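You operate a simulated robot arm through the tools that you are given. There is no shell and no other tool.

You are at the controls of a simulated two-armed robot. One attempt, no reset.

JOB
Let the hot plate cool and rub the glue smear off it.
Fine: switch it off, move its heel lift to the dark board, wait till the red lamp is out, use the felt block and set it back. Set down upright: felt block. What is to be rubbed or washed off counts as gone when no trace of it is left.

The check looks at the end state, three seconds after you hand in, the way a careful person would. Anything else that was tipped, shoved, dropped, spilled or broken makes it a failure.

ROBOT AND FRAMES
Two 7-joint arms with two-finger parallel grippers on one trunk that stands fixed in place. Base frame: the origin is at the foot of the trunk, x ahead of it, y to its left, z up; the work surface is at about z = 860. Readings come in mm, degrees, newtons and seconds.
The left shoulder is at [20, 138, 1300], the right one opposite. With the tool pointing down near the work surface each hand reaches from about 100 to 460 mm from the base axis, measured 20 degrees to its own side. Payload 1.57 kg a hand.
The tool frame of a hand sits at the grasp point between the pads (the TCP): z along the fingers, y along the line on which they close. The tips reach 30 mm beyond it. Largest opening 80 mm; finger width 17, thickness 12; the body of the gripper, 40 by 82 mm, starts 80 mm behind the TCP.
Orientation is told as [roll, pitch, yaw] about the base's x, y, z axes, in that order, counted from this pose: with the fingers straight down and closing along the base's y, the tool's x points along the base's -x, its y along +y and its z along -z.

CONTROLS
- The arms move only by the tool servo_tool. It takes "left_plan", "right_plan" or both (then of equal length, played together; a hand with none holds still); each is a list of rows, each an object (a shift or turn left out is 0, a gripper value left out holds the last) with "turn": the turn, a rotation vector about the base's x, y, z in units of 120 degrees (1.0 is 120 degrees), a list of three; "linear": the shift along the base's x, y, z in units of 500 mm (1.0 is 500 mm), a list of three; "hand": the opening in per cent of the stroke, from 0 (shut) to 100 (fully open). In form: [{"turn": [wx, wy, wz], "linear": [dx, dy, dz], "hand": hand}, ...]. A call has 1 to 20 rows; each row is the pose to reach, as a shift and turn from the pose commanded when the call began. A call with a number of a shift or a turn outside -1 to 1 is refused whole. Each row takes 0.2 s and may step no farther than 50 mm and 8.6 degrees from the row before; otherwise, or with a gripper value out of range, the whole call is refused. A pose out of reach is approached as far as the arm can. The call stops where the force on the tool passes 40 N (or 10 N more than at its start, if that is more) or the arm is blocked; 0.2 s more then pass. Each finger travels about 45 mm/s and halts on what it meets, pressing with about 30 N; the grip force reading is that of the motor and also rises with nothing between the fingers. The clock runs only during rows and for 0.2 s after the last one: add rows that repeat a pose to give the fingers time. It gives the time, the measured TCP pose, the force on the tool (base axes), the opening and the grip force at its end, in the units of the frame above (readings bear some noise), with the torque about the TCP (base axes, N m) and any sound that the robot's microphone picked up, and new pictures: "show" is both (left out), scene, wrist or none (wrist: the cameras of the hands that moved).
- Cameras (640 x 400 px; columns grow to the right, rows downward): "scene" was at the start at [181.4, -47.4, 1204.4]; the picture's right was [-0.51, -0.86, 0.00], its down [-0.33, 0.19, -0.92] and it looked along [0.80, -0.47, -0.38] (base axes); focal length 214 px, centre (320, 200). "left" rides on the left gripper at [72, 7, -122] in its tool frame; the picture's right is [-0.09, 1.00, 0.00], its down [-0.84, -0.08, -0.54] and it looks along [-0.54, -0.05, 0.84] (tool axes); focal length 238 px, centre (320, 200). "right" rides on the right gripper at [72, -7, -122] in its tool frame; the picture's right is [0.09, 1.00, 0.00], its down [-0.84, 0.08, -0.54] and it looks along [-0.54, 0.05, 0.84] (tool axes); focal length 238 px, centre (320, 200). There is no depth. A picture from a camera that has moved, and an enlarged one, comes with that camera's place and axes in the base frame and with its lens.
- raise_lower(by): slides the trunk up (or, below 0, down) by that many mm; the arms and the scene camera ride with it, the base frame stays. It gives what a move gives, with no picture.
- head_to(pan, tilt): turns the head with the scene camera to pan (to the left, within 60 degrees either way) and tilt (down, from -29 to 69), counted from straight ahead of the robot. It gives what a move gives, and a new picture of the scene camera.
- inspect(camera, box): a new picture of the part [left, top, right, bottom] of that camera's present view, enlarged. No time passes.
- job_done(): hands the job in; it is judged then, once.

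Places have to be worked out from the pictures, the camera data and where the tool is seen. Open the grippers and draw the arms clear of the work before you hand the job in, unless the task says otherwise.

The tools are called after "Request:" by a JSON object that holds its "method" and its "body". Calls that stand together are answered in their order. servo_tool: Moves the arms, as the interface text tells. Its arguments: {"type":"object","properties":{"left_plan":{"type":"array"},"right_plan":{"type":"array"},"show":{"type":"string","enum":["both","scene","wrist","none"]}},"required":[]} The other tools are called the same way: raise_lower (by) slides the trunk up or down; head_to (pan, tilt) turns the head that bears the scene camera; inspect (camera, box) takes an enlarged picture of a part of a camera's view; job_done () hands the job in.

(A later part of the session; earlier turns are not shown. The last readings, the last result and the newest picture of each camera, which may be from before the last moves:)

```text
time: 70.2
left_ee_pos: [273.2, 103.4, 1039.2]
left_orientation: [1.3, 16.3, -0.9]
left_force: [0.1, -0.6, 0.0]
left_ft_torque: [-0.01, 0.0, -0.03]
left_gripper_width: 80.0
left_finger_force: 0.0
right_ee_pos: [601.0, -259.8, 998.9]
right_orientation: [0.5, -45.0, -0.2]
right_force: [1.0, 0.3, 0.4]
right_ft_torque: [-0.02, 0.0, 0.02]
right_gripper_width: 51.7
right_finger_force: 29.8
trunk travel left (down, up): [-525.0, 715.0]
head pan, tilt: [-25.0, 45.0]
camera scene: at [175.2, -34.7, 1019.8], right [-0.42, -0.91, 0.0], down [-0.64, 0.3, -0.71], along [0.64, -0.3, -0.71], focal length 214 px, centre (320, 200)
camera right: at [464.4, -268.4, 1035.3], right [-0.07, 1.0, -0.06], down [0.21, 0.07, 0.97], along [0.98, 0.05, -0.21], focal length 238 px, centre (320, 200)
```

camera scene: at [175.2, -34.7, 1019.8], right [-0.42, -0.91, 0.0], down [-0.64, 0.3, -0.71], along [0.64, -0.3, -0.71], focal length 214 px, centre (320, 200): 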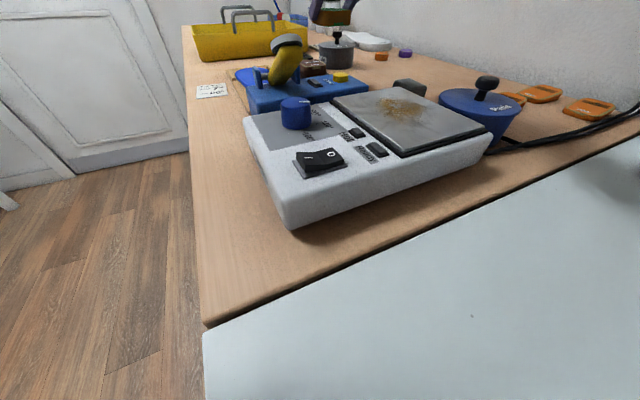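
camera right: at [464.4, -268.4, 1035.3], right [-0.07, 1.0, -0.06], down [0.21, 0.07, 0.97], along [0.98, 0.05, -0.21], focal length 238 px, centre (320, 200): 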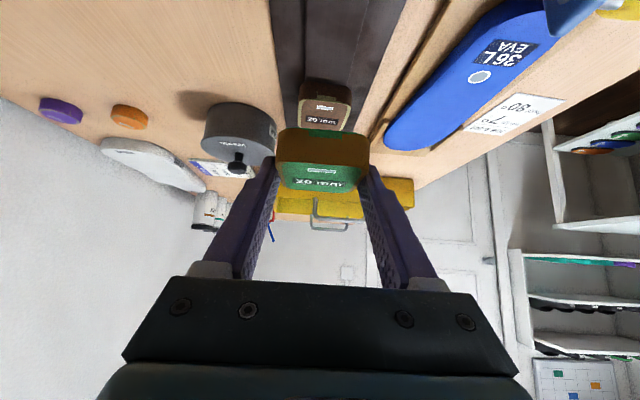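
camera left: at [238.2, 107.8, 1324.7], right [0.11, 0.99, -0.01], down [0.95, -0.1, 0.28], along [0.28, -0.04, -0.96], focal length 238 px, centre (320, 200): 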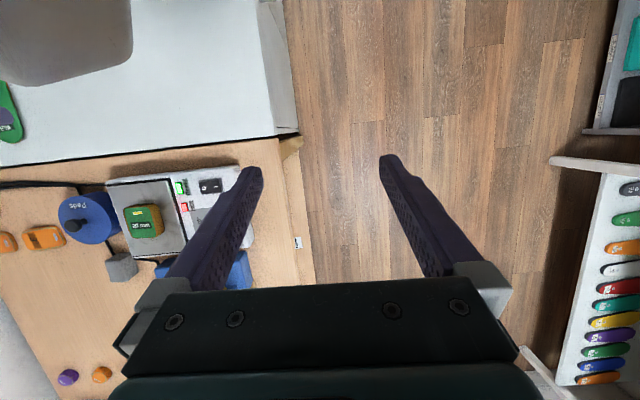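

The board lies centred under the hand (y ≈ -258), brown lift's near edge at x≈670, so placing the lift centre at x≈616 is fine. Trunk down 50, then careful descent.

Request:
{"method": "raise_lower", "body": {"by": -50}}

Request:
{"method": "servo_tool", "body": {"right_plan": [{"linear": [0.002, 0.002, -0.02]}, {"linear": [0.004, 0.003, -0.04]}, {"linear": [0.004, 0.003, -0.06]}, {"linear": [0.004, 0.003, -0.07]}, {"linear": [0.004, 0.003, -0.07]}], "show": "both"}}

```text
time: 71.1
left_ee_pos: [273.1, 103.1, 989.6]
left_orientation: [1.4, 16.4, -1.0]
left_force: [-0.3, 0.1, -0.2]
left_ft_torque: [-0.02, -0.02, 0.02]
left_gripper_width: 80.1
left_finger_force: 0.0
right_ee_pos: [600.1, -260.8, 948.9]
right_orientation: [0.5, -44.9, -0.2]
right_force: [-0.4, -0.4, -0.3]
right_ft_torque: [-0.02, 0.02, 0.02]
right_gripper_width: 51.4
right_finger_force: 29.8
trunk travel left (down, up): [-475.0, 765.0]
head pan, tilt: [-25.0, 45.0]
```

```text
time: 72.3
left_ee_pos: [272.9, 103.1, 988.3]
left_orientation: [1.2, 16.2, -0.9]
left_force: [0.4, -0.4, 0.0]
left_ft_torque: [-0.03, 0.02, 0.01]
left_gripper_width: 79.9
left_finger_force: 0.0
right_ee_pos: [602.2, -258.7, 912.9]
right_orientation: [0.5, -44.7, -0.2]
right_force: [-0.1, -0.3, -0.4]
right_ft_torque: [-0.01, 0.01, 0.02]
right_gripper_width: 51.6
right_finger_force: 29.9
trunk travel left (down, up): [-475.0, 765.0]
head pan, tilt: [-25.0, 45.0]
camera scene: at [175.2, -34.7, 969.8], right [-0.42, -0.91, 0.0], down [-0.64, 0.3, -0.71], along [0.64, -0.3, -0.71], focal length 214 px, centre (320, 200)
camera right: at [466.3, -267.4, 949.8], right [-0.07, 1.0, -0.06], down [0.21, 0.07, 0.97], along [0.98, 0.05, -0.22], focal length 238 px, centre (320, 200)
```

scene: 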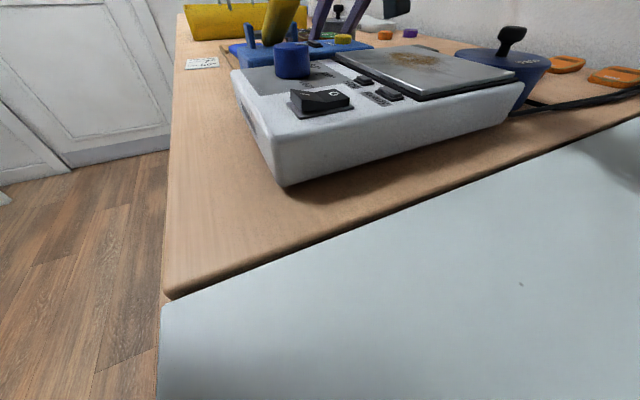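
right: 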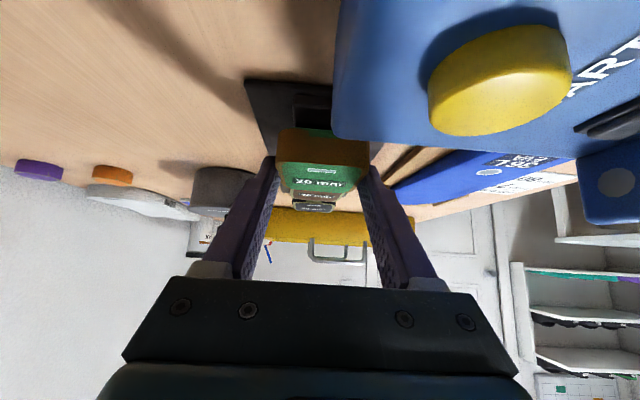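

Lift's bottom is ≈881 now, and clearance to the START device (top ≈909) holds. I go down in small steps, watching force.

Request:
{"method": "servo_tool", "body": {"right_plan": [{"linear": [0, 0, -0.008]}, {"linear": [0, 0, -0.016]}, {"linear": [0, 0, -0.016]}], "show": "wrist"}}

```text
time: 73.1
left_ee_pos: [273.2, 102.3, 987.9]
left_orientation: [1.4, 16.3, -0.9]
left_force: [-0.2, -0.9, 0.5]
left_ft_torque: [0.02, -0.02, 0.0]
left_gripper_width: 79.8
left_finger_force: 0.1
right_ee_pos: [603.0, -258.5, 906.1]
right_orientation: [0.5, -44.8, -0.3]
right_force: [0.5, 0.1, -0.7]
right_ft_torque: [0.01, 0.0, 0.01]
right_gripper_width: 51.6
right_finger_force: 29.6
trunk travel left (down, up): [-475.0, 765.0]
head pan, tilt: [-25.0, 45.0]
camera right: at [466.4, -267.5, 942.6], right [-0.07, 1.0, -0.06], down [0.21, 0.07, 0.97], along [0.98, 0.05, -0.21], focal length 238 px, centre (320, 200)
```

right: 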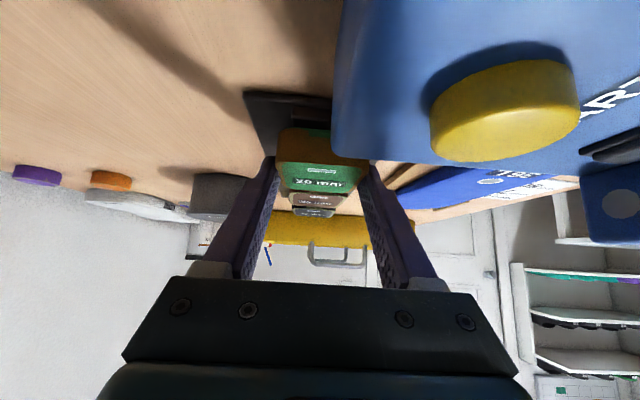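

Still free (bottom ≈ 874). Next few millimetres.

Request:
{"method": "servo_tool", "body": {"right_plan": [{"linear": [0, 0, -0.004]}, {"linear": [0, 0, -0.008]}, {"linear": [0, 0, -0.008]}], "show": "none"}}

Request:
{"method": "inspect", "body": {"camera": "right", "box": [230, 60, 410, 220]}}

```text
time: 73.9
left_ee_pos: [273.7, 102.0, 988.3]
left_orientation: [1.3, 16.3, -0.9]
left_force: [0.4, 0.1, -0.7]
left_ft_torque: [-0.03, -0.01, 0.01]
left_gripper_width: 80.2
left_finger_force: 0.1
right_ee_pos: [604.0, -259.8, 901.2]
right_orientation: [0.5, -45.0, -0.2]
right_force: [-1.3, 0.4, 5.4]
right_ft_torque: [-0.07, 0.05, -0.04]
right_gripper_width: 51.4
right_finger_force: 29.9
trunk travel left (down, up): [-475.0, 765.0]
head pan, tilt: [-25.0, 45.0]
```

```text
2.50 times, centred on (320, 140) of right
camera zoom: at [466.7, -267.5, 939.0], right [-0.07, 1.0, -0.06], down [0.21, 0.07, 0.98], along [0.98, 0.05, -0.21], focal length 596 px, centre (320, 350)
```

zoom: 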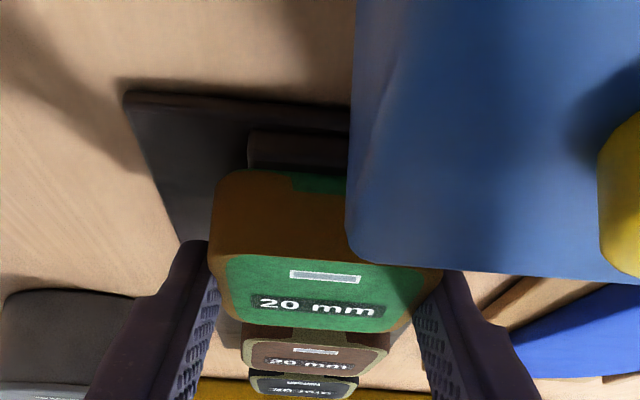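

Contact: 5.4 N upward; lift rests on the board strip. I open the fingers gently, then retreat back-up along the fingers.

Request:
{"method": "servo_tool", "body": {"right_plan": [{"hand": 66}, {"hand": 70}, {"hand": 80}, {"hand": 90}, {"hand": 90}], "show": "none"}}

Request:
{"method": "servo_tool", "body": {"right_plan": [{"linear": [-0.03, 0, 0.04]}, {"linear": [-0.07, 0, 0.08]}, {"linear": [-0.1, 0.0, 0.14]}, {"linear": [-0.12, 0.0, 0.2]}, {"linear": [-0.12, 0.0, 0.2]}, {"linear": [-0.12, 0.0, 0.2]}], "show": "wrist"}}

```text
time: 75.1
left_ee_pos: [272.7, 103.5, 989.0]
left_orientation: [1.3, 16.2, -0.9]
left_force: [-0.9, 0.2, -0.4]
left_ft_torque: [-0.04, 0.0, -0.02]
left_gripper_width: 79.9
left_finger_force: 0.2
right_ee_pos: [602.1, -260.0, 901.9]
right_orientation: [0.5, -44.9, -0.2]
right_force: [0.1, 0.2, 0.4]
right_ft_torque: [-0.02, 0.01, -0.01]
right_gripper_width: 71.9
right_finger_force: 0.1
trunk travel left (down, up): [-475.0, 765.0]
head pan, tilt: [-25.0, 45.0]
```

```text
time: 76.5
left_ee_pos: [272.9, 102.7, 989.4]
left_orientation: [1.3, 16.2, -0.9]
left_force: [0.8, -0.5, 0.6]
left_ft_torque: [0.0, -0.04, 0.02]
left_gripper_width: 80.2
left_finger_force: 0.1
right_ee_pos: [542.1, -258.6, 1000.8]
right_orientation: [0.5, -44.9, -0.2]
right_force: [-0.7, 0.1, -0.2]
right_ft_torque: [-0.02, -0.04, 0.01]
right_gripper_width: 72.1
right_finger_force: 0.1
trunk travel left (down, up): [-475.0, 765.0]
head pan, tilt: [-25.0, 45.0]
camera right: at [405.5, -266.4, 1038.3], right [-0.07, 1.0, -0.06], down [0.21, 0.07, 0.97], along [0.98, 0.05, -0.21], focal length 238 px, centre (320, 200)
```

right: 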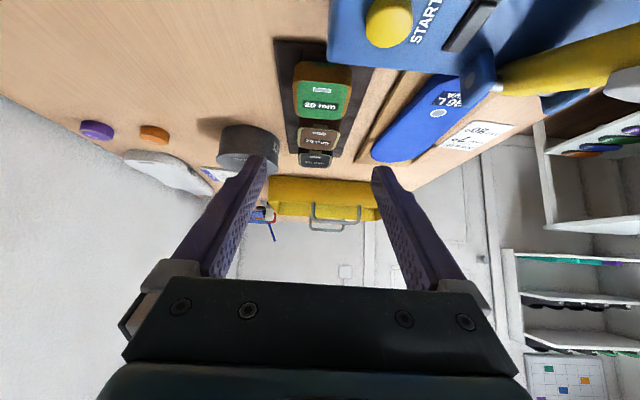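

The green lift now sits on the board. Next the felt block: raise the trunk 100, retreat to (425, -340, 1060) with pitch -25° and look at the block.

Request:
{"method": "raise_lower", "body": {"by": 100}}

Request:
{"method": "servo_tool", "body": {"right_plan": [{"linear": [-0.06, -0.03, 0], "turn": [0, 0.04, 0]}, {"linear": [-0.12, -0.07, -0.01], "turn": [0, 0.08, 0]}, {"linear": [-0.18, -0.11, -0.03], "turn": [0, 0.12, 0]}, {"linear": [-0.23, -0.15, -0.06], "turn": [0, 0.165, 0]}, {"linear": [-0.234, -0.162, -0.08], "turn": [0, 0.165, 0], "hand": 100}, {"linear": [-0.234, -0.162, -0.08], "turn": [0, 0.165, 0]}, {"linear": [-0.234, -0.162, -0.08], "turn": [0, 0.165, 0]}], "show": "both"}}

```text
time: 77.9
left_ee_pos: [273.8, 102.5, 1089.4]
left_orientation: [1.4, 16.3, -0.9]
left_force: [-0.3, 0.1, -0.4]
left_ft_torque: [0.03, -0.03, 0.0]
left_gripper_width: 79.9
left_finger_force: 0.1
right_ee_pos: [540.9, -259.1, 1101.9]
right_orientation: [0.5, -44.9, -0.2]
right_force: [-0.8, 0.1, -0.8]
right_ft_torque: [0.03, -0.03, 0.05]
right_gripper_width: 72.0
right_finger_force: 0.1
trunk travel left (down, up): [-575.0, 665.0]
head pan, tilt: [-25.0, 45.0]
```

```text
time: 79.5
left_ee_pos: [273.0, 103.0, 1089.2]
left_orientation: [1.3, 16.3, -0.9]
left_force: [0.0, -1.3, 0.2]
left_ft_torque: [0.01, 0.01, -0.01]
left_gripper_width: 79.9
left_finger_force: 0.0
right_ee_pos: [424.7, -339.1, 1061.6]
right_orientation: [0.4, -25.1, -0.2]
right_force: [0.1, 0.2, 0.1]
right_ft_torque: [0.0, 0.01, 0.0]
right_gripper_width: 80.2
right_finger_force: 0.0
trunk travel left (down, up): [-575.0, 665.0]
head pan, tilt: [-25.0, 45.0]
camera scene: at [175.2, -34.7, 1069.8], right [-0.42, -0.91, 0.0], down [-0.64, 0.3, -0.71], along [0.64, -0.3, -0.71], focal length 214 px, centre (320, 200)
camera right: at [308.7, -347.0, 1142.1], right [-0.08, 1.0, -0.03], down [0.53, 0.07, 0.85], along [0.84, 0.05, -0.53], focal length 238 px, centre (320, 200)
```

scene: 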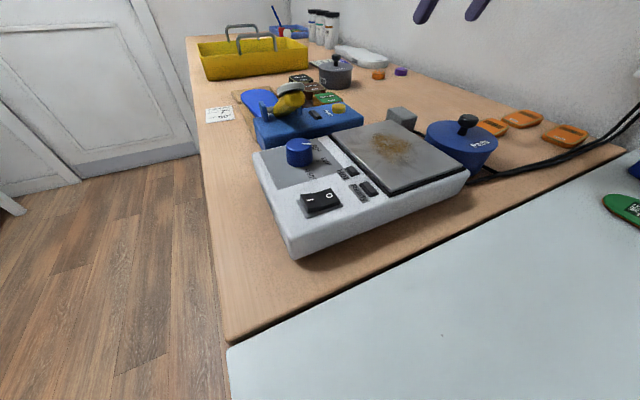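
right: 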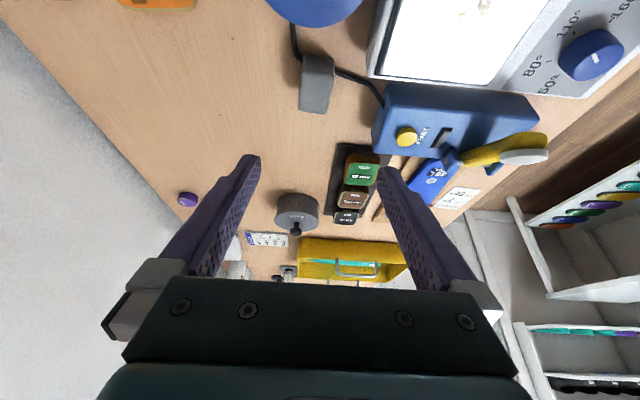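

Request:
{"method": "inspect", "body": {"camera": "right", "box": [250, 0, 410, 140]}}

Request:
{"method": "inspect", "body": {"camera": "scene", "box": [330, 80, 490, 200]}}

```text
2.86 times, centred on (330, 70) of right
camera zoom: at [308.7, -347.0, 1142.1], right [-0.08, 1.0, -0.03], down [0.53, 0.07, 0.85], along [0.84, 0.05, -0.53], focal length 681 px, centre (291, 571)
```

zoom: 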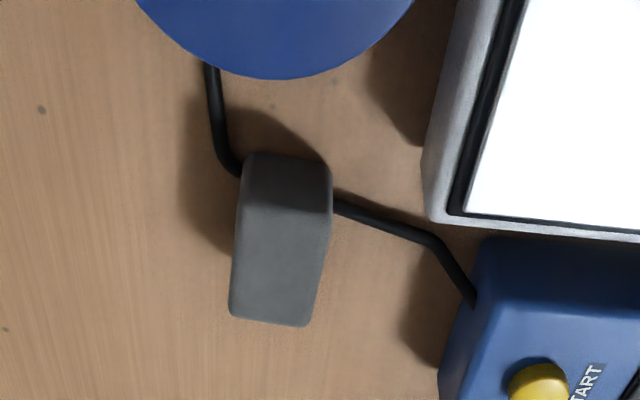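

```text
3.33 times, centred on (410, 140) of scene
camera zoom: at [175.2, -34.7, 1069.8], right [-0.42, -0.91, 0.0], down [-0.64, 0.3, -0.71], along [0.64, -0.3, -0.71], focal length 715 px, centre (20, 400)
```

zoom: 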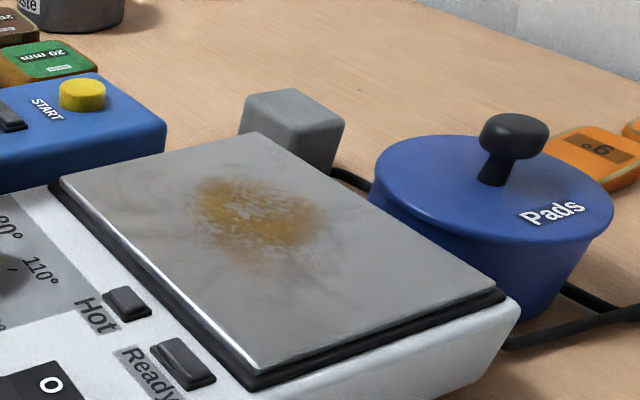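

The block measures about 50 (x) × 34 (y) × 40 mm tall, centre ≈ (472, -349), yaw ≈ -3.5°; the smear spans x 345–402, y -212…-266. I move above the block at pitch -20°.

Request:
{"method": "servo_tool", "body": {"right_plan": [{"linear": [0.03, -0.007, -0.05], "turn": [0, 0.02, -0.014]}, {"linear": [0.06, -0.014, -0.1], "turn": [0, 0.042, -0.0275]}, {"linear": [0.085, -0.019, -0.15], "turn": [0, 0.042, -0.0275]}, {"linear": [0.085, -0.019, -0.2], "turn": [0, 0.042, -0.0275]}, {"linear": [0.085, -0.019, -0.2], "turn": [0, 0.042, -0.0275]}, {"linear": [0.085, -0.019, -0.2], "turn": [0, 0.042, -0.0275]}], "show": "both"}}

Request:
{"method": "inspect", "body": {"camera": "right", "box": [220, 0, 420, 180]}}

```text
time: 80.9
left_ee_pos: [272.8, 104.0, 1087.8]
left_orientation: [1.3, 16.3, -0.9]
left_force: [-0.3, 0.3, -0.2]
left_ft_torque: [0.02, 0.04, 0.0]
left_gripper_width: 80.2
left_finger_force: 0.0
right_ee_pos: [466.9, -347.5, 960.9]
right_orientation: [0.1, -19.9, -3.4]
right_force: [-0.4, -1.2, -1.0]
right_ft_torque: [0.02, 0.0, -0.02]
right_gripper_width: 80.2
right_finger_force: 0.0
trunk travel left (down, up): [-575.0, 665.0]
head pan, tilt: [-25.0, 45.0]
camera scene: at [175.3, -34.7, 1069.8], right [-0.42, -0.91, 0.0], down [-0.64, 0.3, -0.71], along [0.64, -0.3, -0.71], focal length 214 px, centre (320, 200)
camera right: at [358.1, -349.7, 1052.2], right [-0.03, 1.0, -0.03], down [0.6, 0.04, 0.8], along [0.8, 0.01, -0.6], focal length 238 px, centre (320, 200)
```

scene: 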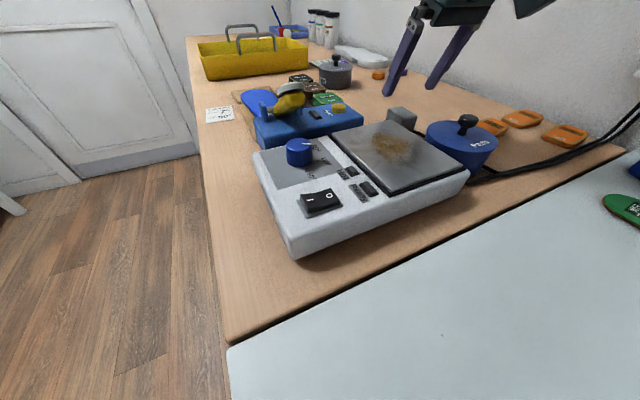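
right: 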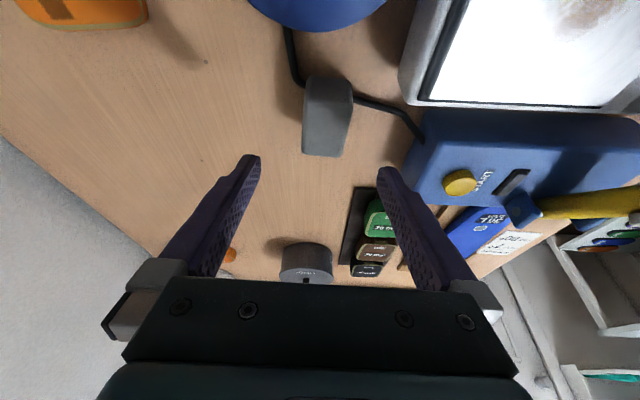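

```text
2.22 times, centred on (320, 90) of right
camera zoom: at [358.1, -349.7, 1052.2], right [-0.03, 1.0, -0.03], down [0.6, 0.04, 0.8], along [0.8, 0.01, -0.6], focal length 530 px, centre (320, 444)
```

zoom: 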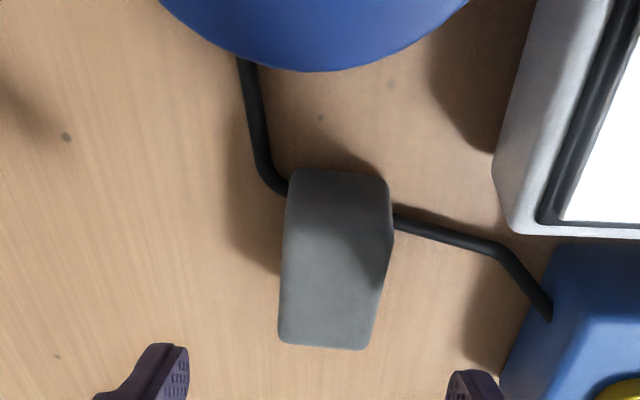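

Block centre re-measured at ≈ (474, -347); alignment is good. Descend to z≈899.

Request:
{"method": "servo_tool", "body": {"right_plan": [{"linear": [0.004, 0, -0.04]}, {"linear": [0.004, 0, -0.08]}, {"linear": [0.004, 0, -0.11]}, {"linear": [0.004, 0, -0.124]}, {"linear": [0.004, 0, -0.124]}], "show": "both"}}

```text
time: 82.1
left_ee_pos: [272.9, 102.7, 1088.9]
left_orientation: [1.3, 16.2, -0.9]
left_force: [-0.2, -0.5, 0.0]
left_ft_torque: [-0.01, 0.0, 0.0]
left_gripper_width: 79.9
left_finger_force: 0.0
right_ee_pos: [469.2, -346.9, 899.0]
right_orientation: [0.3, -20.0, -3.3]
right_force: [0.4, 0.2, 0.2]
right_ft_torque: [-0.02, 0.01, -0.03]
right_gripper_width: 80.0
right_finger_force: 0.1
trunk travel left (down, up): [-575.0, 665.0]
head pan, tilt: [-25.0, 45.0]
camera scene: at [175.2, -34.7, 1069.8], right [-0.42, -0.91, 0.0], down [-0.64, 0.3, -0.71], along [0.64, -0.3, -0.71], focal length 214 px, centre (320, 200)
camera right: at [360.4, -349.6, 990.1], right [-0.03, 1.0, -0.03], down [0.6, 0.04, 0.8], along [0.8, 0.01, -0.6], focal length 238 px, centre (320, 200)
```

scene: 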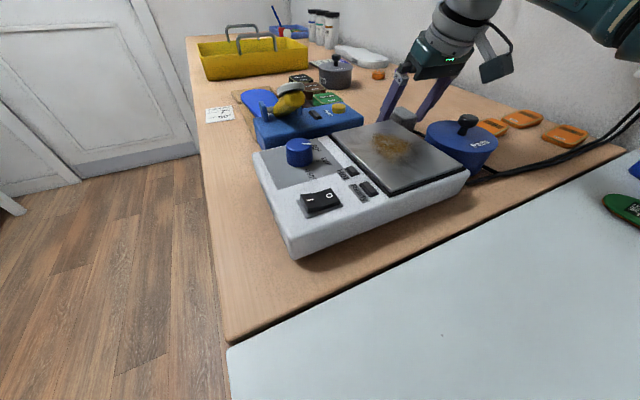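
right: 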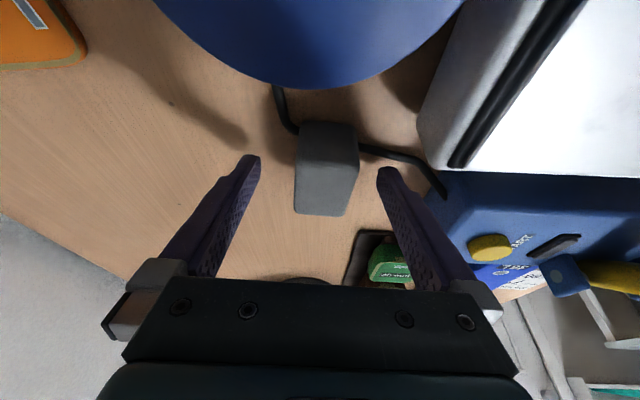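

The block stands between the fingers. Closing.

Request:
{"method": "servo_tool", "body": {"right_plan": [{"hand": 70}, {"hand": 50}, {"hand": 35}, {"hand": 20}, {"hand": 20}, {"hand": 20}, {"hand": 20}], "show": "wrist"}}

```text
time: 83.7
left_ee_pos: [272.5, 103.0, 1089.5]
left_orientation: [1.4, 16.3, -0.9]
left_force: [0.2, -0.6, 0.4]
left_ft_torque: [0.01, 0.04, -0.01]
left_gripper_width: 79.8
left_finger_force: 0.1
right_ee_pos: [469.2, -348.2, 899.3]
right_orientation: [0.2, -19.9, -3.4]
right_force: [1.4, 0.5, 0.0]
right_ft_torque: [-0.03, -0.01, 0.0]
right_gripper_width: 34.9
right_finger_force: 29.4
trunk travel left (down, up): [-575.0, 665.0]
head pan, tilt: [-25.0, 45.0]
camera right: at [360.4, -349.7, 990.3], right [-0.03, 1.0, -0.03], down [0.6, 0.04, 0.8], along [0.8, 0.01, -0.6], focal length 238 px, centre (320, 200)
```

right: 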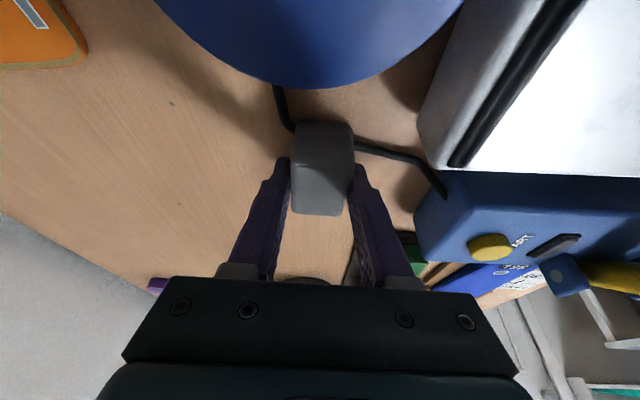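

Gripped at 34.9 mm. I lift it a little and check it comes free of the cable.

Request:
{"method": "servo_tool", "body": {"right_plan": [{"linear": [0, 0, 0.01]}, {"linear": [0, 0, 0.03]}, {"linear": [0, 0, 0.05]}, {"linear": [0, 0, 0.05]}], "show": "wrist"}}

Request:
{"method": "inspect", "body": {"camera": "right", "box": [220, 60, 440, 240]}}

```text
time: 84.7
left_ee_pos: [273.0, 102.3, 1088.3]
left_orientation: [1.4, 16.3, -0.9]
left_force: [0.6, 0.3, -0.2]
left_ft_torque: [0.02, 0.01, 0.02]
left_gripper_width: 80.0
left_finger_force: 0.0
right_ee_pos: [469.8, -349.0, 923.8]
right_orientation: [0.1, -19.9, -3.5]
right_force: [0.3, -0.3, -0.6]
right_ft_torque: [-0.01, 0.0, 0.02]
right_gripper_width: 34.6
right_finger_force: 29.4
trunk travel left (down, up): [-575.0, 665.0]
head pan, tilt: [-25.0, 45.0]
camera right: at [360.6, -350.6, 1015.4], right [-0.03, 1.0, -0.03], down [0.6, 0.04, 0.8], along [0.8, 0.01, -0.6], focal length 238 px, centre (320, 200)
```

right: 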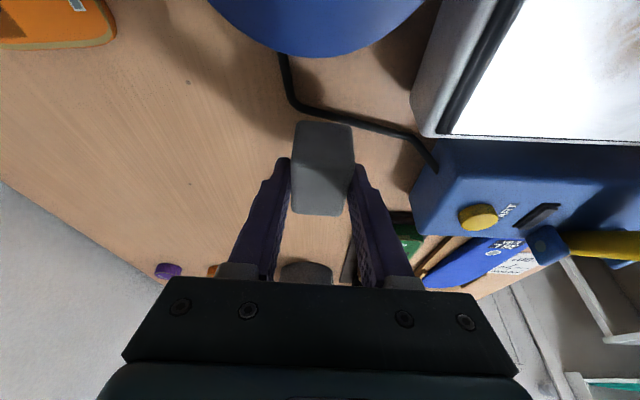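

```text
2.22 times, centred on (330, 150) of right
camera zoom: at [360.6, -350.6, 1015.4], right [-0.03, 1.0, -0.03], down [0.6, 0.04, 0.8], along [0.8, 0.01, -0.6], focal length 530 px, centre (298, 311)
```

zoom: 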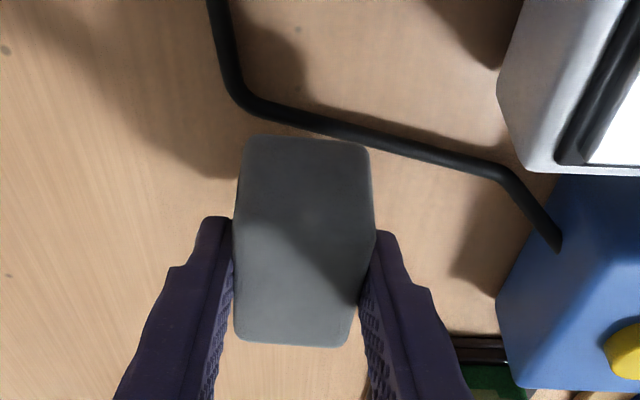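

The block is free and the cable stays put. Trunk up 100 (lifting the block straight up), then over to the plate above the smear.

Request:
{"method": "raise_lower", "body": {"by": 100}}

Request:
{"method": "servo_tool", "body": {"right_plan": [{"linear": [-0.03, 0.04, 0]}, {"linear": [-0.08, 0.09, 0]}, {"linear": [-0.13, 0.14, 0]}, {"linear": [-0.18, 0.19, -0.02]}, {"linear": [-0.206, 0.22, -0.04]}, {"linear": [-0.206, 0.22, -0.08]}, {"linear": [-0.206, 0.22, -0.1]}, {"linear": [-0.206, 0.22, -0.1]}], "show": "both"}}

```text
time: 86.0
left_ee_pos: [272.4, 102.9, 1188.7]
left_orientation: [1.2, 16.3, -0.9]
left_force: [-0.2, 0.4, 0.5]
left_ft_torque: [0.01, 0.01, -0.01]
left_gripper_width: 80.0
left_finger_force: 0.1
right_ee_pos: [469.4, -348.7, 1025.0]
right_orientation: [0.2, -20.0, -3.4]
right_force: [-0.7, 0.2, 0.2]
right_ft_torque: [-0.03, 0.01, -0.03]
right_gripper_width: 34.7
right_finger_force: 30.8
trunk travel left (down, up): [-675.0, 565.0]
head pan, tilt: [-25.0, 45.0]
```

```text
time: 87.8
left_ee_pos: [274.0, 103.2, 1187.6]
left_orientation: [1.3, 16.3, -0.9]
left_force: [0.7, 0.4, 0.3]
left_ft_torque: [-0.02, -0.03, 0.02]
left_gripper_width: 79.9
left_finger_force: 0.1
right_ee_pos: [367.0, -238.4, 974.5]
right_orientation: [0.2, -20.0, -3.3]
right_force: [-0.3, 0.3, -0.5]
right_ft_torque: [0.0, -0.03, -0.03]
right_gripper_width: 34.8
right_finger_force: 30.0
trunk travel left (down, up): [-675.0, 565.0]
head pan, tilt: [-25.0, 45.0]
camera scene: at [175.2, -34.7, 1169.8], right [-0.42, -0.91, 0.0], down [-0.64, 0.3, -0.71], along [0.64, -0.3, -0.71], focal length 214 px, centre (320, 200)
camera right: at [257.4, -239.9, 1064.8], right [-0.03, 1.0, -0.03], down [0.6, 0.04, 0.8], along [0.8, 0.01, -0.6], focal length 238 px, centre (320, 200)
```

scene: 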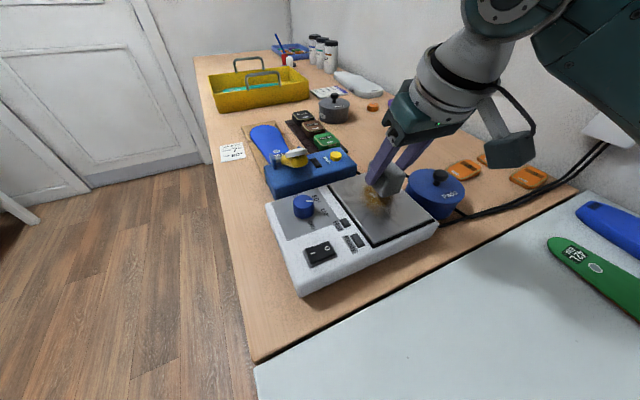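
right: 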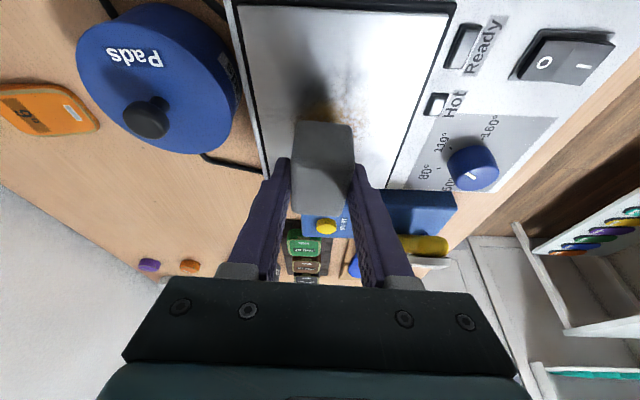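

Block is over the smear, red lamp out. I descend to touch the plate.

Request:
{"method": "servo_tool", "body": {"right_plan": [{"linear": [0, 0, -0.02]}, {"linear": [0, 0, -0.036]}, {"linear": [0, 0, -0.044]}, {"linear": [0, 0, -0.046]}, {"linear": [0, 0, -0.046]}], "show": "none"}}

```text
time: 89.0
left_ee_pos: [272.9, 102.9, 1188.4]
left_orientation: [1.3, 16.3, -0.9]
left_force: [-0.3, 0.0, 0.1]
left_ft_torque: [0.01, -0.03, -0.02]
left_gripper_width: 80.0
left_finger_force: 0.0
right_ee_pos: [367.4, -238.8, 952.5]
right_orientation: [0.3, -20.2, -3.4]
right_force: [-6.4, 3.7, 17.5]
right_ft_torque: [-0.01, 0.35, -0.06]
right_gripper_width: 34.8
right_finger_force: 30.0
trunk travel left (down, up): [-675.0, 565.0]
head pan, tilt: [-25.0, 45.0]
```

Contact at about 17 N, a bit hard. I ease off ~1 mm and rub back and forth over the smear.

Request:
{"method": "servo_tool", "body": {"right_plan": [{"linear": [0, 0, 0.002]}, {"linear": [0, 0.03, 0.002]}, {"linear": [0, 0, 0.002]}, {"linear": [0, -0.036, 0.002]}, {"linear": [0, 0, 0.002]}, {"linear": [0.015, 0.04, 0.002]}, {"linear": [0.03, 0, 0.002]}, {"linear": [0.03, -0.036, 0.002]}, {"linear": [0.03, 0, 0.002]}, {"linear": [0.03, 0.04, 0.002]}, {"linear": [0, 0.04, 0.002]}, {"linear": [-0.03, 0.04, 0.002]}, {"linear": [-0.03, 0, 0.002]}, {"linear": [-0.03, -0.036, 0.002]}, {"linear": [-0.03, 0, 0.002]}, {"linear": [-0.03, 0.04, 0.002]}, {"linear": [0, 0.02, 0.002]}, {"linear": [0, 0, 0.002]}, {"linear": [0, 0, 0.002]}], "show": "scene"}}

```text
time: 93.0
left_ee_pos: [272.6, 103.7, 1187.9]
left_orientation: [1.3, 16.3, -1.0]
left_force: [0.4, 0.3, 0.1]
left_ft_torque: [-0.01, 0.0, -0.03]
left_gripper_width: 80.3
left_finger_force: 0.1
right_ee_pos: [367.7, -238.0, 952.3]
right_orientation: [0.4, -20.2, -3.4]
right_force: [0.5, 4.9, 9.8]
right_ft_torque: [0.04, -0.01, 0.01]
right_gripper_width: 34.8
right_finger_force: 30.1
trunk travel left (down, up): [-675.0, 565.0]
head pan, tilt: [-25.0, 45.0]
camera scene: at [175.8, -34.3, 1169.9], right [-0.42, -0.91, 0.0], down [-0.64, 0.3, -0.71], along [0.64, -0.3, -0.71], focal length 214 px, centre (320, 200)
```

scene: 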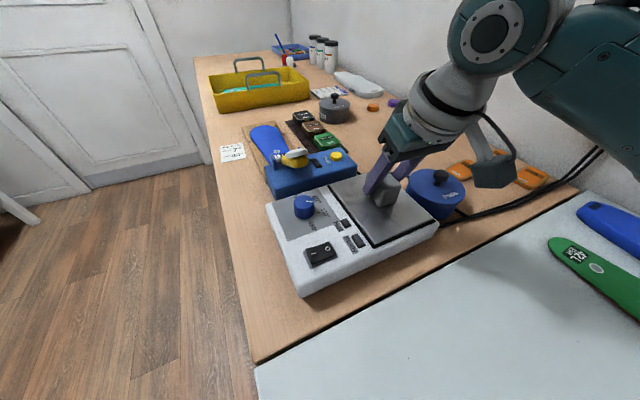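

The plate already looks cleaner. I lift the block off and inspect the plate closely.

Request:
{"method": "servo_tool", "body": {"right_plan": [{"linear": [0, 0, 0.03]}, {"linear": [-0.02, -0.03, 0.1]}, {"linear": [-0.04, -0.1, 0.16]}, {"linear": [-0.04, -0.17, 0.2]}, {"linear": [-0.04, -0.18, 0.2]}, {"linear": [-0.04, -0.18, 0.2]}], "show": "both"}}

Request:
{"method": "inspect", "body": {"camera": "scene", "box": [320, 165, 450, 255]}}

Request:
{"method": "inspect", "body": {"camera": "right", "box": [260, 0, 520, 170]}}

```text
time: 94.4
left_ee_pos: [273.4, 104.0, 1189.5]
left_orientation: [1.3, 16.3, -0.9]
left_force: [0.5, 0.5, -0.4]
left_ft_torque: [-0.01, 0.0, 0.01]
left_gripper_width: 80.0
left_finger_force: 0.2
right_ee_pos: [346.3, -328.0, 1052.3]
right_orientation: [0.2, -20.0, -3.5]
right_force: [-0.9, 0.6, -0.8]
right_ft_torque: [0.0, 0.03, 0.05]
right_gripper_width: 34.9
right_finger_force: 29.6
trunk travel left (down, up): [-675.0, 565.0]
head pan, tilt: [-25.0, 45.0]
camera scene: at [175.2, -34.7, 1169.8], right [-0.42, -0.91, 0.0], down [-0.64, 0.3, -0.71], along [0.64, -0.3, -0.71], focal length 214 px, centre (320, 200)
camera right: at [237.3, -329.9, 1142.5], right [-0.03, 1.0, -0.03], down [0.6, 0.04, 0.8], along [0.8, 0.01, -0.6], focal length 238 px, centre (320, 200)
```

scene: 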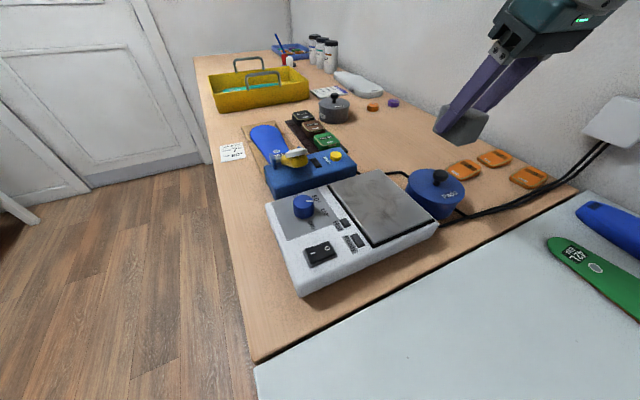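
right: 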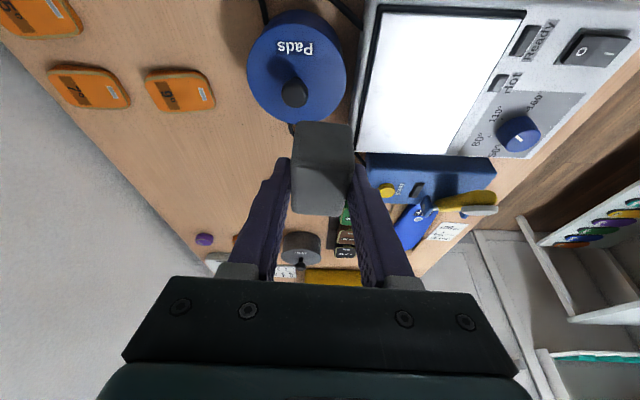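

```text
4.44 times, centred on (385, 210) of scene
camera zoom: at [175.2, -34.7, 1169.8], right [-0.42, -0.91, 0.0], down [-0.64, 0.3, -0.71], along [0.64, -0.3, -0.71], focal length 953 px, centre (31, 156)
```

zoom: 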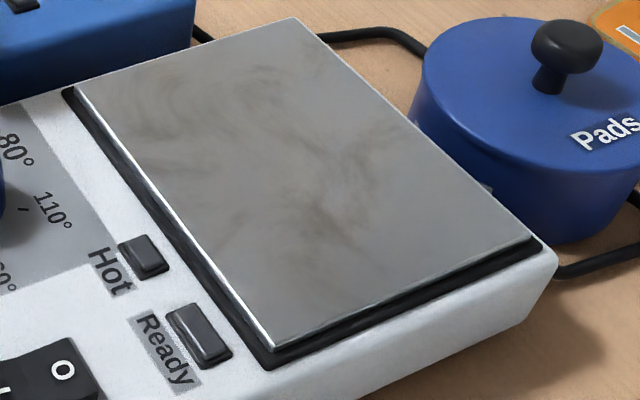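

```text
2.35 times, centred on (390, 85) of right
camera zoom: at [237.3, -329.9, 1142.5], right [-0.03, 1.0, -0.03], down [0.6, 0.04, 0.8], along [0.8, 0.01, -0.6], focal length 561 px, centre (155, 471)
```

zoom: 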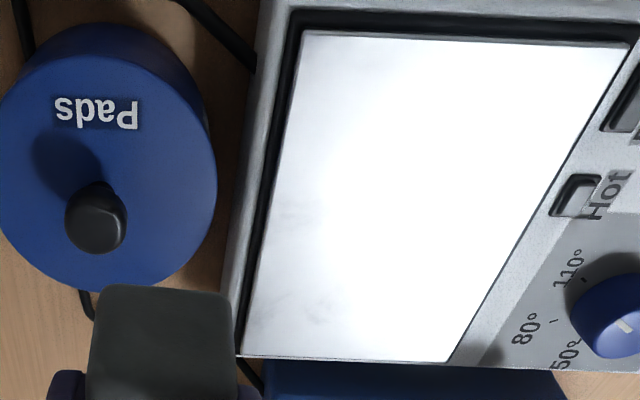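

Most is gone, but a faint brownish trace seems left on the near side (x≈330–356, y≈-228). I go back and rub that region and around it again.

Request:
{"method": "servo_tool", "body": {"right_plan": [{"linear": [0, 0.09, -0.02]}, {"linear": [0, 0.17, -0.08]}, {"linear": [0, 0.18, -0.15]}, {"linear": [0, 0.18, -0.19]}, {"linear": [0, 0.18, -0.2]}, {"linear": [0, 0.22, -0.2]}, {"linear": [0, 0.18, -0.2]}, {"linear": [0, 0.14, -0.2]}, {"linear": [-0.03, 0.14, -0.2]}, {"linear": [-0.03, 0.18, -0.2]}, {"linear": [-0.03, 0.23, -0.2]}, {"linear": [-0.03, 0.18, -0.2]}, {"linear": [-0.03, 0.14, -0.2]}, {"linear": [-0.05, 0.16, -0.2]}, {"linear": [-0.05, 0.22, -0.2]}, {"linear": [-0.02, 0.22, -0.2]}, {"linear": [0, 0.18, -0.2]}, {"linear": [0.03, 0.14, -0.2]}, {"linear": [0.03, 0.2, -0.2]}, {"linear": [0, 0.2, -0.2]}], "show": "none"}}

Request:
{"method": "servo_tool", "body": {"right_plan": [{"linear": [0, -0.04, 0]}, {"linear": [0.02, -0.06, 0]}, {"linear": [0.05, -0.06, 0]}, {"linear": [0.08, -0.06, 0]}, {"linear": [0.1, -0.02, 0]}, {"linear": [0.1, 0.03, 0]}, {"linear": [0.07, 0.03, 0]}, {"linear": [0.07, -0.02, 0]}, {"linear": [0.04, -0.05, 0]}, {"linear": [0.04, 0, 0]}, {"linear": [0.04, 0.04, 0]}, {"linear": [0, 0.04, 0]}, {"linear": [-0.03, 0.02, 0]}, {"linear": [-0.03, -0.03, 0]}, {"linear": [-0.05, -0.05, 0]}, {"linear": [-0.05, 0.0, 0]}, {"linear": [0, 0, 0]}, {"linear": [0.04, 0, 0]}, {"linear": [0, -0.02, 0]}, {"linear": [0, -0.02, 0]}], "show": "none"}}

```text
time: 98.6
left_ee_pos: [273.1, 102.9, 1188.4]
left_orientation: [1.2, 16.2, -0.9]
left_force: [-0.3, 0.5, -0.1]
left_ft_torque: [-0.03, -0.03, 0.03]
left_gripper_width: 80.1
left_finger_force: 0.0
right_ee_pos: [347.0, -228.9, 952.9]
right_orientation: [0.2, -20.3, -3.4]
right_force: [3.4, 0.1, 8.8]
right_ft_torque: [-0.12, -0.13, 0.02]
right_gripper_width: 34.7
right_finger_force: 29.9
trunk travel left (down, up): [-675.0, 565.0]
head pan, tilt: [-25.0, 45.0]
```

```text
time: 102.8
left_ee_pos: [273.5, 102.6, 1188.7]
left_orientation: [1.2, 16.1, -0.9]
left_force: [1.1, 0.4, 0.2]
left_ft_torque: [0.0, -0.01, 0.0]
left_gripper_width: 80.1
left_finger_force: 0.0
right_ee_pos: [346.7, -238.4, 952.9]
right_orientation: [0.3, -20.1, -3.4]
right_force: [1.1, -0.8, 1.7]
right_ft_torque: [-0.04, -0.08, 0.06]
right_gripper_width: 34.6
right_finger_force: 30.1
trunk travel left (down, up): [-675.0, 565.0]
head pan, tilt: [-25.0, 45.0]
```

Now lift clear again and inspect from two angles.

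Request:
{"method": "servo_tool", "body": {"right_plan": [{"linear": [0, 0, 0.03]}, {"linear": [0, -0.03, 0.1]}, {"linear": [0, -0.1, 0.16]}, {"linear": [0, -0.17, 0.2]}, {"linear": [0, -0.18, 0.2]}, {"linear": [0, -0.18, 0.2]}], "show": "wrist"}}

Request:
{"method": "inspect", "body": {"camera": "scene", "box": [320, 165, 450, 255]}}

Request:
{"method": "head_to", "body": {"pan": -50, "tilt": 55}}

```text
time: 104.2
left_ee_pos: [272.9, 102.5, 1188.7]
left_orientation: [1.3, 16.3, -0.8]
left_force: [0.0, -0.1, -0.3]
left_ft_torque: [-0.01, -0.02, 0.01]
left_gripper_width: 80.1
left_finger_force: 0.0
right_ee_pos: [347.1, -328.9, 1053.4]
right_orientation: [0.2, -19.9, -3.4]
right_force: [-0.6, 0.4, -0.4]
right_ft_torque: [0.0, 0.01, 0.01]
right_gripper_width: 34.6
right_finger_force: 30.3
trunk travel left (down, up): [-675.0, 565.0]
head pan, tilt: [-25.0, 45.0]
camera right: at [237.2, -330.6, 1143.3], right [-0.03, 1.0, -0.03], down [0.6, 0.04, 0.8], along [0.8, 0.01, -0.61], focal length 238 px, centre (320, 200)
```

right: 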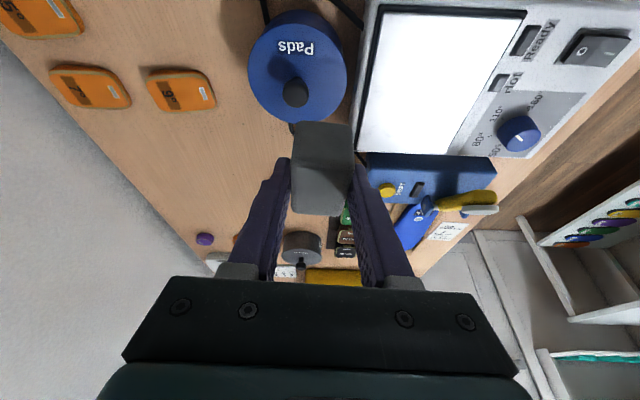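

```text
4.44 times, centred on (385, 210) of scene
camera zoom: at [175.2, -34.7, 1169.8], right [-0.42, -0.91, 0.0], down [-0.64, 0.3, -0.71], along [0.64, -0.3, -0.71], focal length 953 px, centre (31, 156)
```

zoom: 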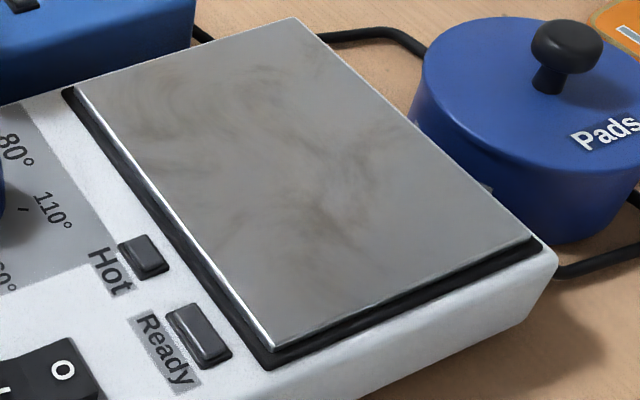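

```text
time: 105.1
left_ee_pos: [273.3, 102.9, 1188.6]
left_orientation: [1.3, 16.3, -0.9]
left_force: [0.7, -0.2, -0.1]
left_ft_torque: [-0.04, -0.02, -0.04]
left_gripper_width: 79.8
left_finger_force: 0.0
right_ee_pos: [345.5, -329.1, 1052.9]
right_orientation: [0.2, -20.0, -3.4]
right_force: [-0.3, -0.2, 0.1]
right_ft_torque: [0.01, 0.0, 0.01]
right_gripper_width: 34.6
right_finger_force: 29.5
trunk travel left (down, up): [-675.0, 565.0]
head pan, tilt: [-50.0, 55.0]
camera scene: at [147.9, -55.5, 1156.4], right [-0.77, -0.64, 0.0], down [-0.53, 0.63, -0.57], along [0.37, -0.44, -0.82], focal length 214 px, centre (320, 200)
```

scene: 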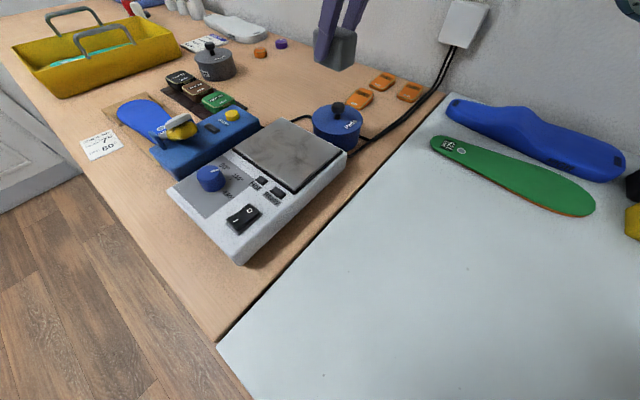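

The remaining mottling looks like the plate's own staining; I zoom further to make sure no brown glue is left.

Request:
{"method": "inspect", "body": {"camera": "scene", "box": [230, 110, 350, 190]}}

Request:
{"method": "inspect", "body": {"camera": "right", "box": [350, 0, 540, 160]}}

```text
5.00 times, centred on (290, 150) of scene
camera zoom: at [147.9, -55.5, 1156.4], right [-0.77, -0.64, 0.0], down [-0.53, 0.63, -0.57], along [0.37, -0.44, -0.82], focal length 1072 px, centre (470, 450)
```

zoom: 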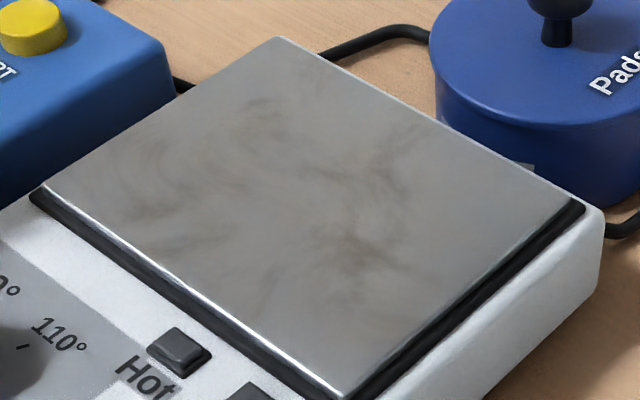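

```text
2.50 times, centred on (445, 80) of right
camera zoom: at [237.3, -330.4, 1143.1], right [-0.03, 1.0, -0.03], down [0.6, 0.04, 0.8], along [0.8, 0.01, -0.6], focal length 596 px, centre (8, 500)
```

zoom: 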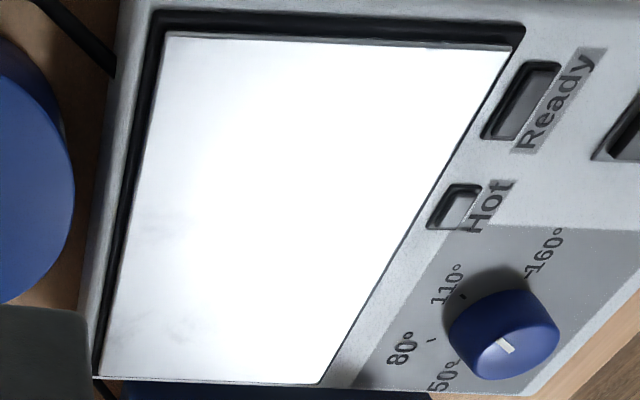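

Mostly base mottling, but one darker patch near (338, -222) deserves another pass with slightly more pressure; then I compare the same view.

Request:
{"method": "servo_tool", "body": {"right_plan": [{"linear": [0, 0.09, -0.02]}, {"linear": [0, 0.17, -0.08]}, {"linear": [-0.01, 0.19, -0.15]}, {"linear": [-0.02, 0.2, -0.19]}, {"linear": [-0.02, 0.21, -0.2016]}, {"linear": [-0.02, 0.25, -0.2016]}, {"linear": [-0.02, 0.2, -0.2016]}, {"linear": [-0.02, 0.16, -0.2016]}, {"linear": [-0.05, 0.18, -0.2016]}, {"linear": [-0.05, 0.23, -0.2016]}, {"linear": [-0.05, 0.27, -0.2016]}, {"linear": [-0.05, 0.22, -0.2016]}, {"linear": [-0.02, 0.22, -0.2016]}, {"linear": [0.02, 0.22, -0.2016]}, {"linear": [0.05, 0.22, -0.2016]}, {"linear": [0.05, 0.17, -0.2016]}, {"linear": [0.01, 0.17, -0.2016]}, {"linear": [-0.03, 0.17, -0.2016]}, {"linear": [-0.03, 0.22, -0.2016]}, {"linear": [0, 0.22, -0.2016]}], "show": "none"}}

Request:
{"method": "servo_tool", "body": {"right_plan": [{"linear": [0.04, 0, 0]}, {"linear": [0.08, 0, 0]}, {"linear": [0.11, 0, 0]}, {"linear": [0.11, -0.04, 0]}, {"linear": [0.11, -0.09, 0]}, {"linear": [0.08, -0.1, 0]}, {"linear": [0.08, -0.05, 0]}, {"linear": [0.08, 0, 0]}, {"linear": [0.05, 0.02, 0]}, {"linear": [0.05, -0.04, 0]}, {"linear": [0.05, -0.1, 0]}, {"linear": [0.02, -0.1, 0]}, {"linear": [0.02, -0.04, 0]}, {"linear": [0, 0, 0]}, {"linear": [-0.04, 0, 0]}, {"linear": [-0.04, -0.05, 0]}, {"linear": [-0.04, -0.09, 0]}, {"linear": [0, -0.08, 0]}, {"linear": [0, -0.04, 0]}, {"linear": [0, -0.04, 0]}], "show": "none"}}

Request:
{"method": "servo_tool", "body": {"right_plan": [{"linear": [0, 0, 0.03]}, {"linear": [0, -0.03, 0.1]}, {"linear": [0, -0.1, 0.16]}, {"linear": [0, -0.17, 0.2]}, {"linear": [0, -0.18, 0.2]}, {"linear": [0, -0.18, 0.2]}], "show": "wrist"}}

Request:
{"method": "inspect", "body": {"camera": "scene", "box": [230, 110, 350, 190]}}

```text
time: 109.3
left_ee_pos: [272.6, 102.5, 1189.1]
left_orientation: [1.2, 16.3, -1.1]
left_force: [0.1, 0.5, 0.4]
left_ft_torque: [-0.02, -0.02, -0.01]
left_gripper_width: 80.0
left_finger_force: 0.1
right_ee_pos: [346.9, -219.5, 953.0]
right_orientation: [0.2, -19.8, -3.3]
right_force: [-14.1, -1.1, 33.3]
right_ft_torque: [-0.18, -0.01, -0.09]
right_gripper_width: 34.6
right_finger_force: 29.8
trunk travel left (down, up): [-675.0, 565.0]
head pan, tilt: [-50.0, 55.0]
```

```text
time: 113.5
left_ee_pos: [273.9, 101.0, 1188.5]
left_orientation: [1.2, 16.2, -0.9]
left_force: [-0.3, 0.6, -1.2]
left_ft_torque: [0.0, 0.01, -0.03]
left_gripper_width: 79.8
left_finger_force: 0.0
right_ee_pos: [348.0, -240.3, 953.0]
right_orientation: [0.1, -20.1, -3.4]
right_force: [1.2, -4.5, 9.1]
right_ft_torque: [-0.22, -0.06, -0.01]
right_gripper_width: 34.4
right_finger_force: 30.4
trunk travel left (down, up): [-675.0, 565.0]
head pan, tilt: [-50.0, 55.0]
```

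```text
time: 114.9
left_ee_pos: [273.3, 103.6, 1188.6]
left_orientation: [1.3, 16.2, -0.9]
left_force: [0.7, 0.2, 0.5]
left_ft_torque: [0.03, 0.0, -0.03]
left_gripper_width: 79.9
left_finger_force: 0.1
right_ee_pos: [345.8, -328.7, 1051.5]
right_orientation: [0.2, -20.0, -3.4]
right_force: [1.0, -1.0, -0.4]
right_ft_torque: [0.03, 0.0, 0.01]
right_gripper_width: 34.8
right_finger_force: 30.5
trunk travel left (down, up): [-675.0, 565.0]
head pan, tilt: [-50.0, 55.0]
camera right: at [237.1, -330.7, 1142.6], right [-0.03, 1.0, -0.03], down [0.6, 0.04, 0.8], along [0.8, 0.01, -0.61], focal length 238 px, centre (320, 200)
```

right: 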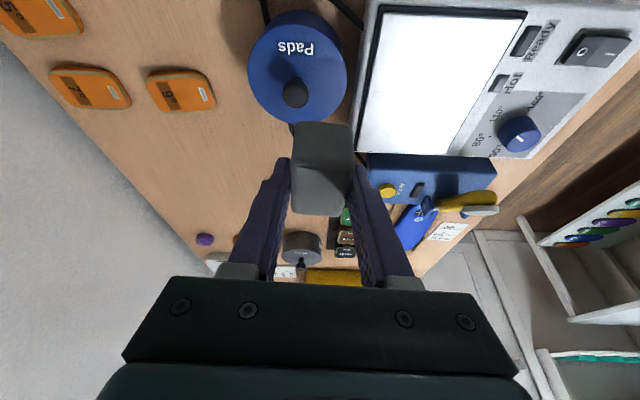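

```text
5.00 times, centred on (290, 150) of scene
camera zoom: at [147.9, -55.5, 1156.4], right [-0.77, -0.64, 0.0], down [-0.53, 0.63, -0.57], along [0.37, -0.44, -0.82], focal length 1072 px, centre (470, 450)
```

zoom: 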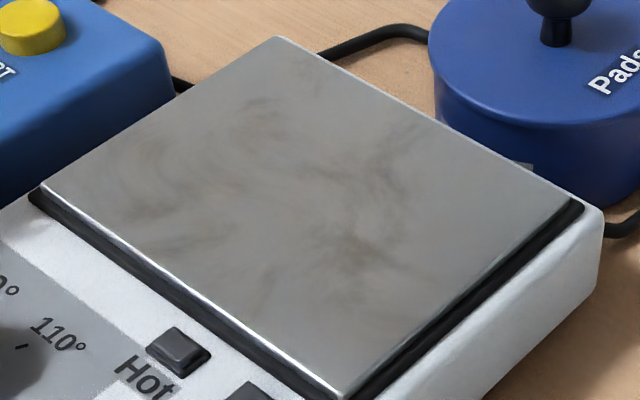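

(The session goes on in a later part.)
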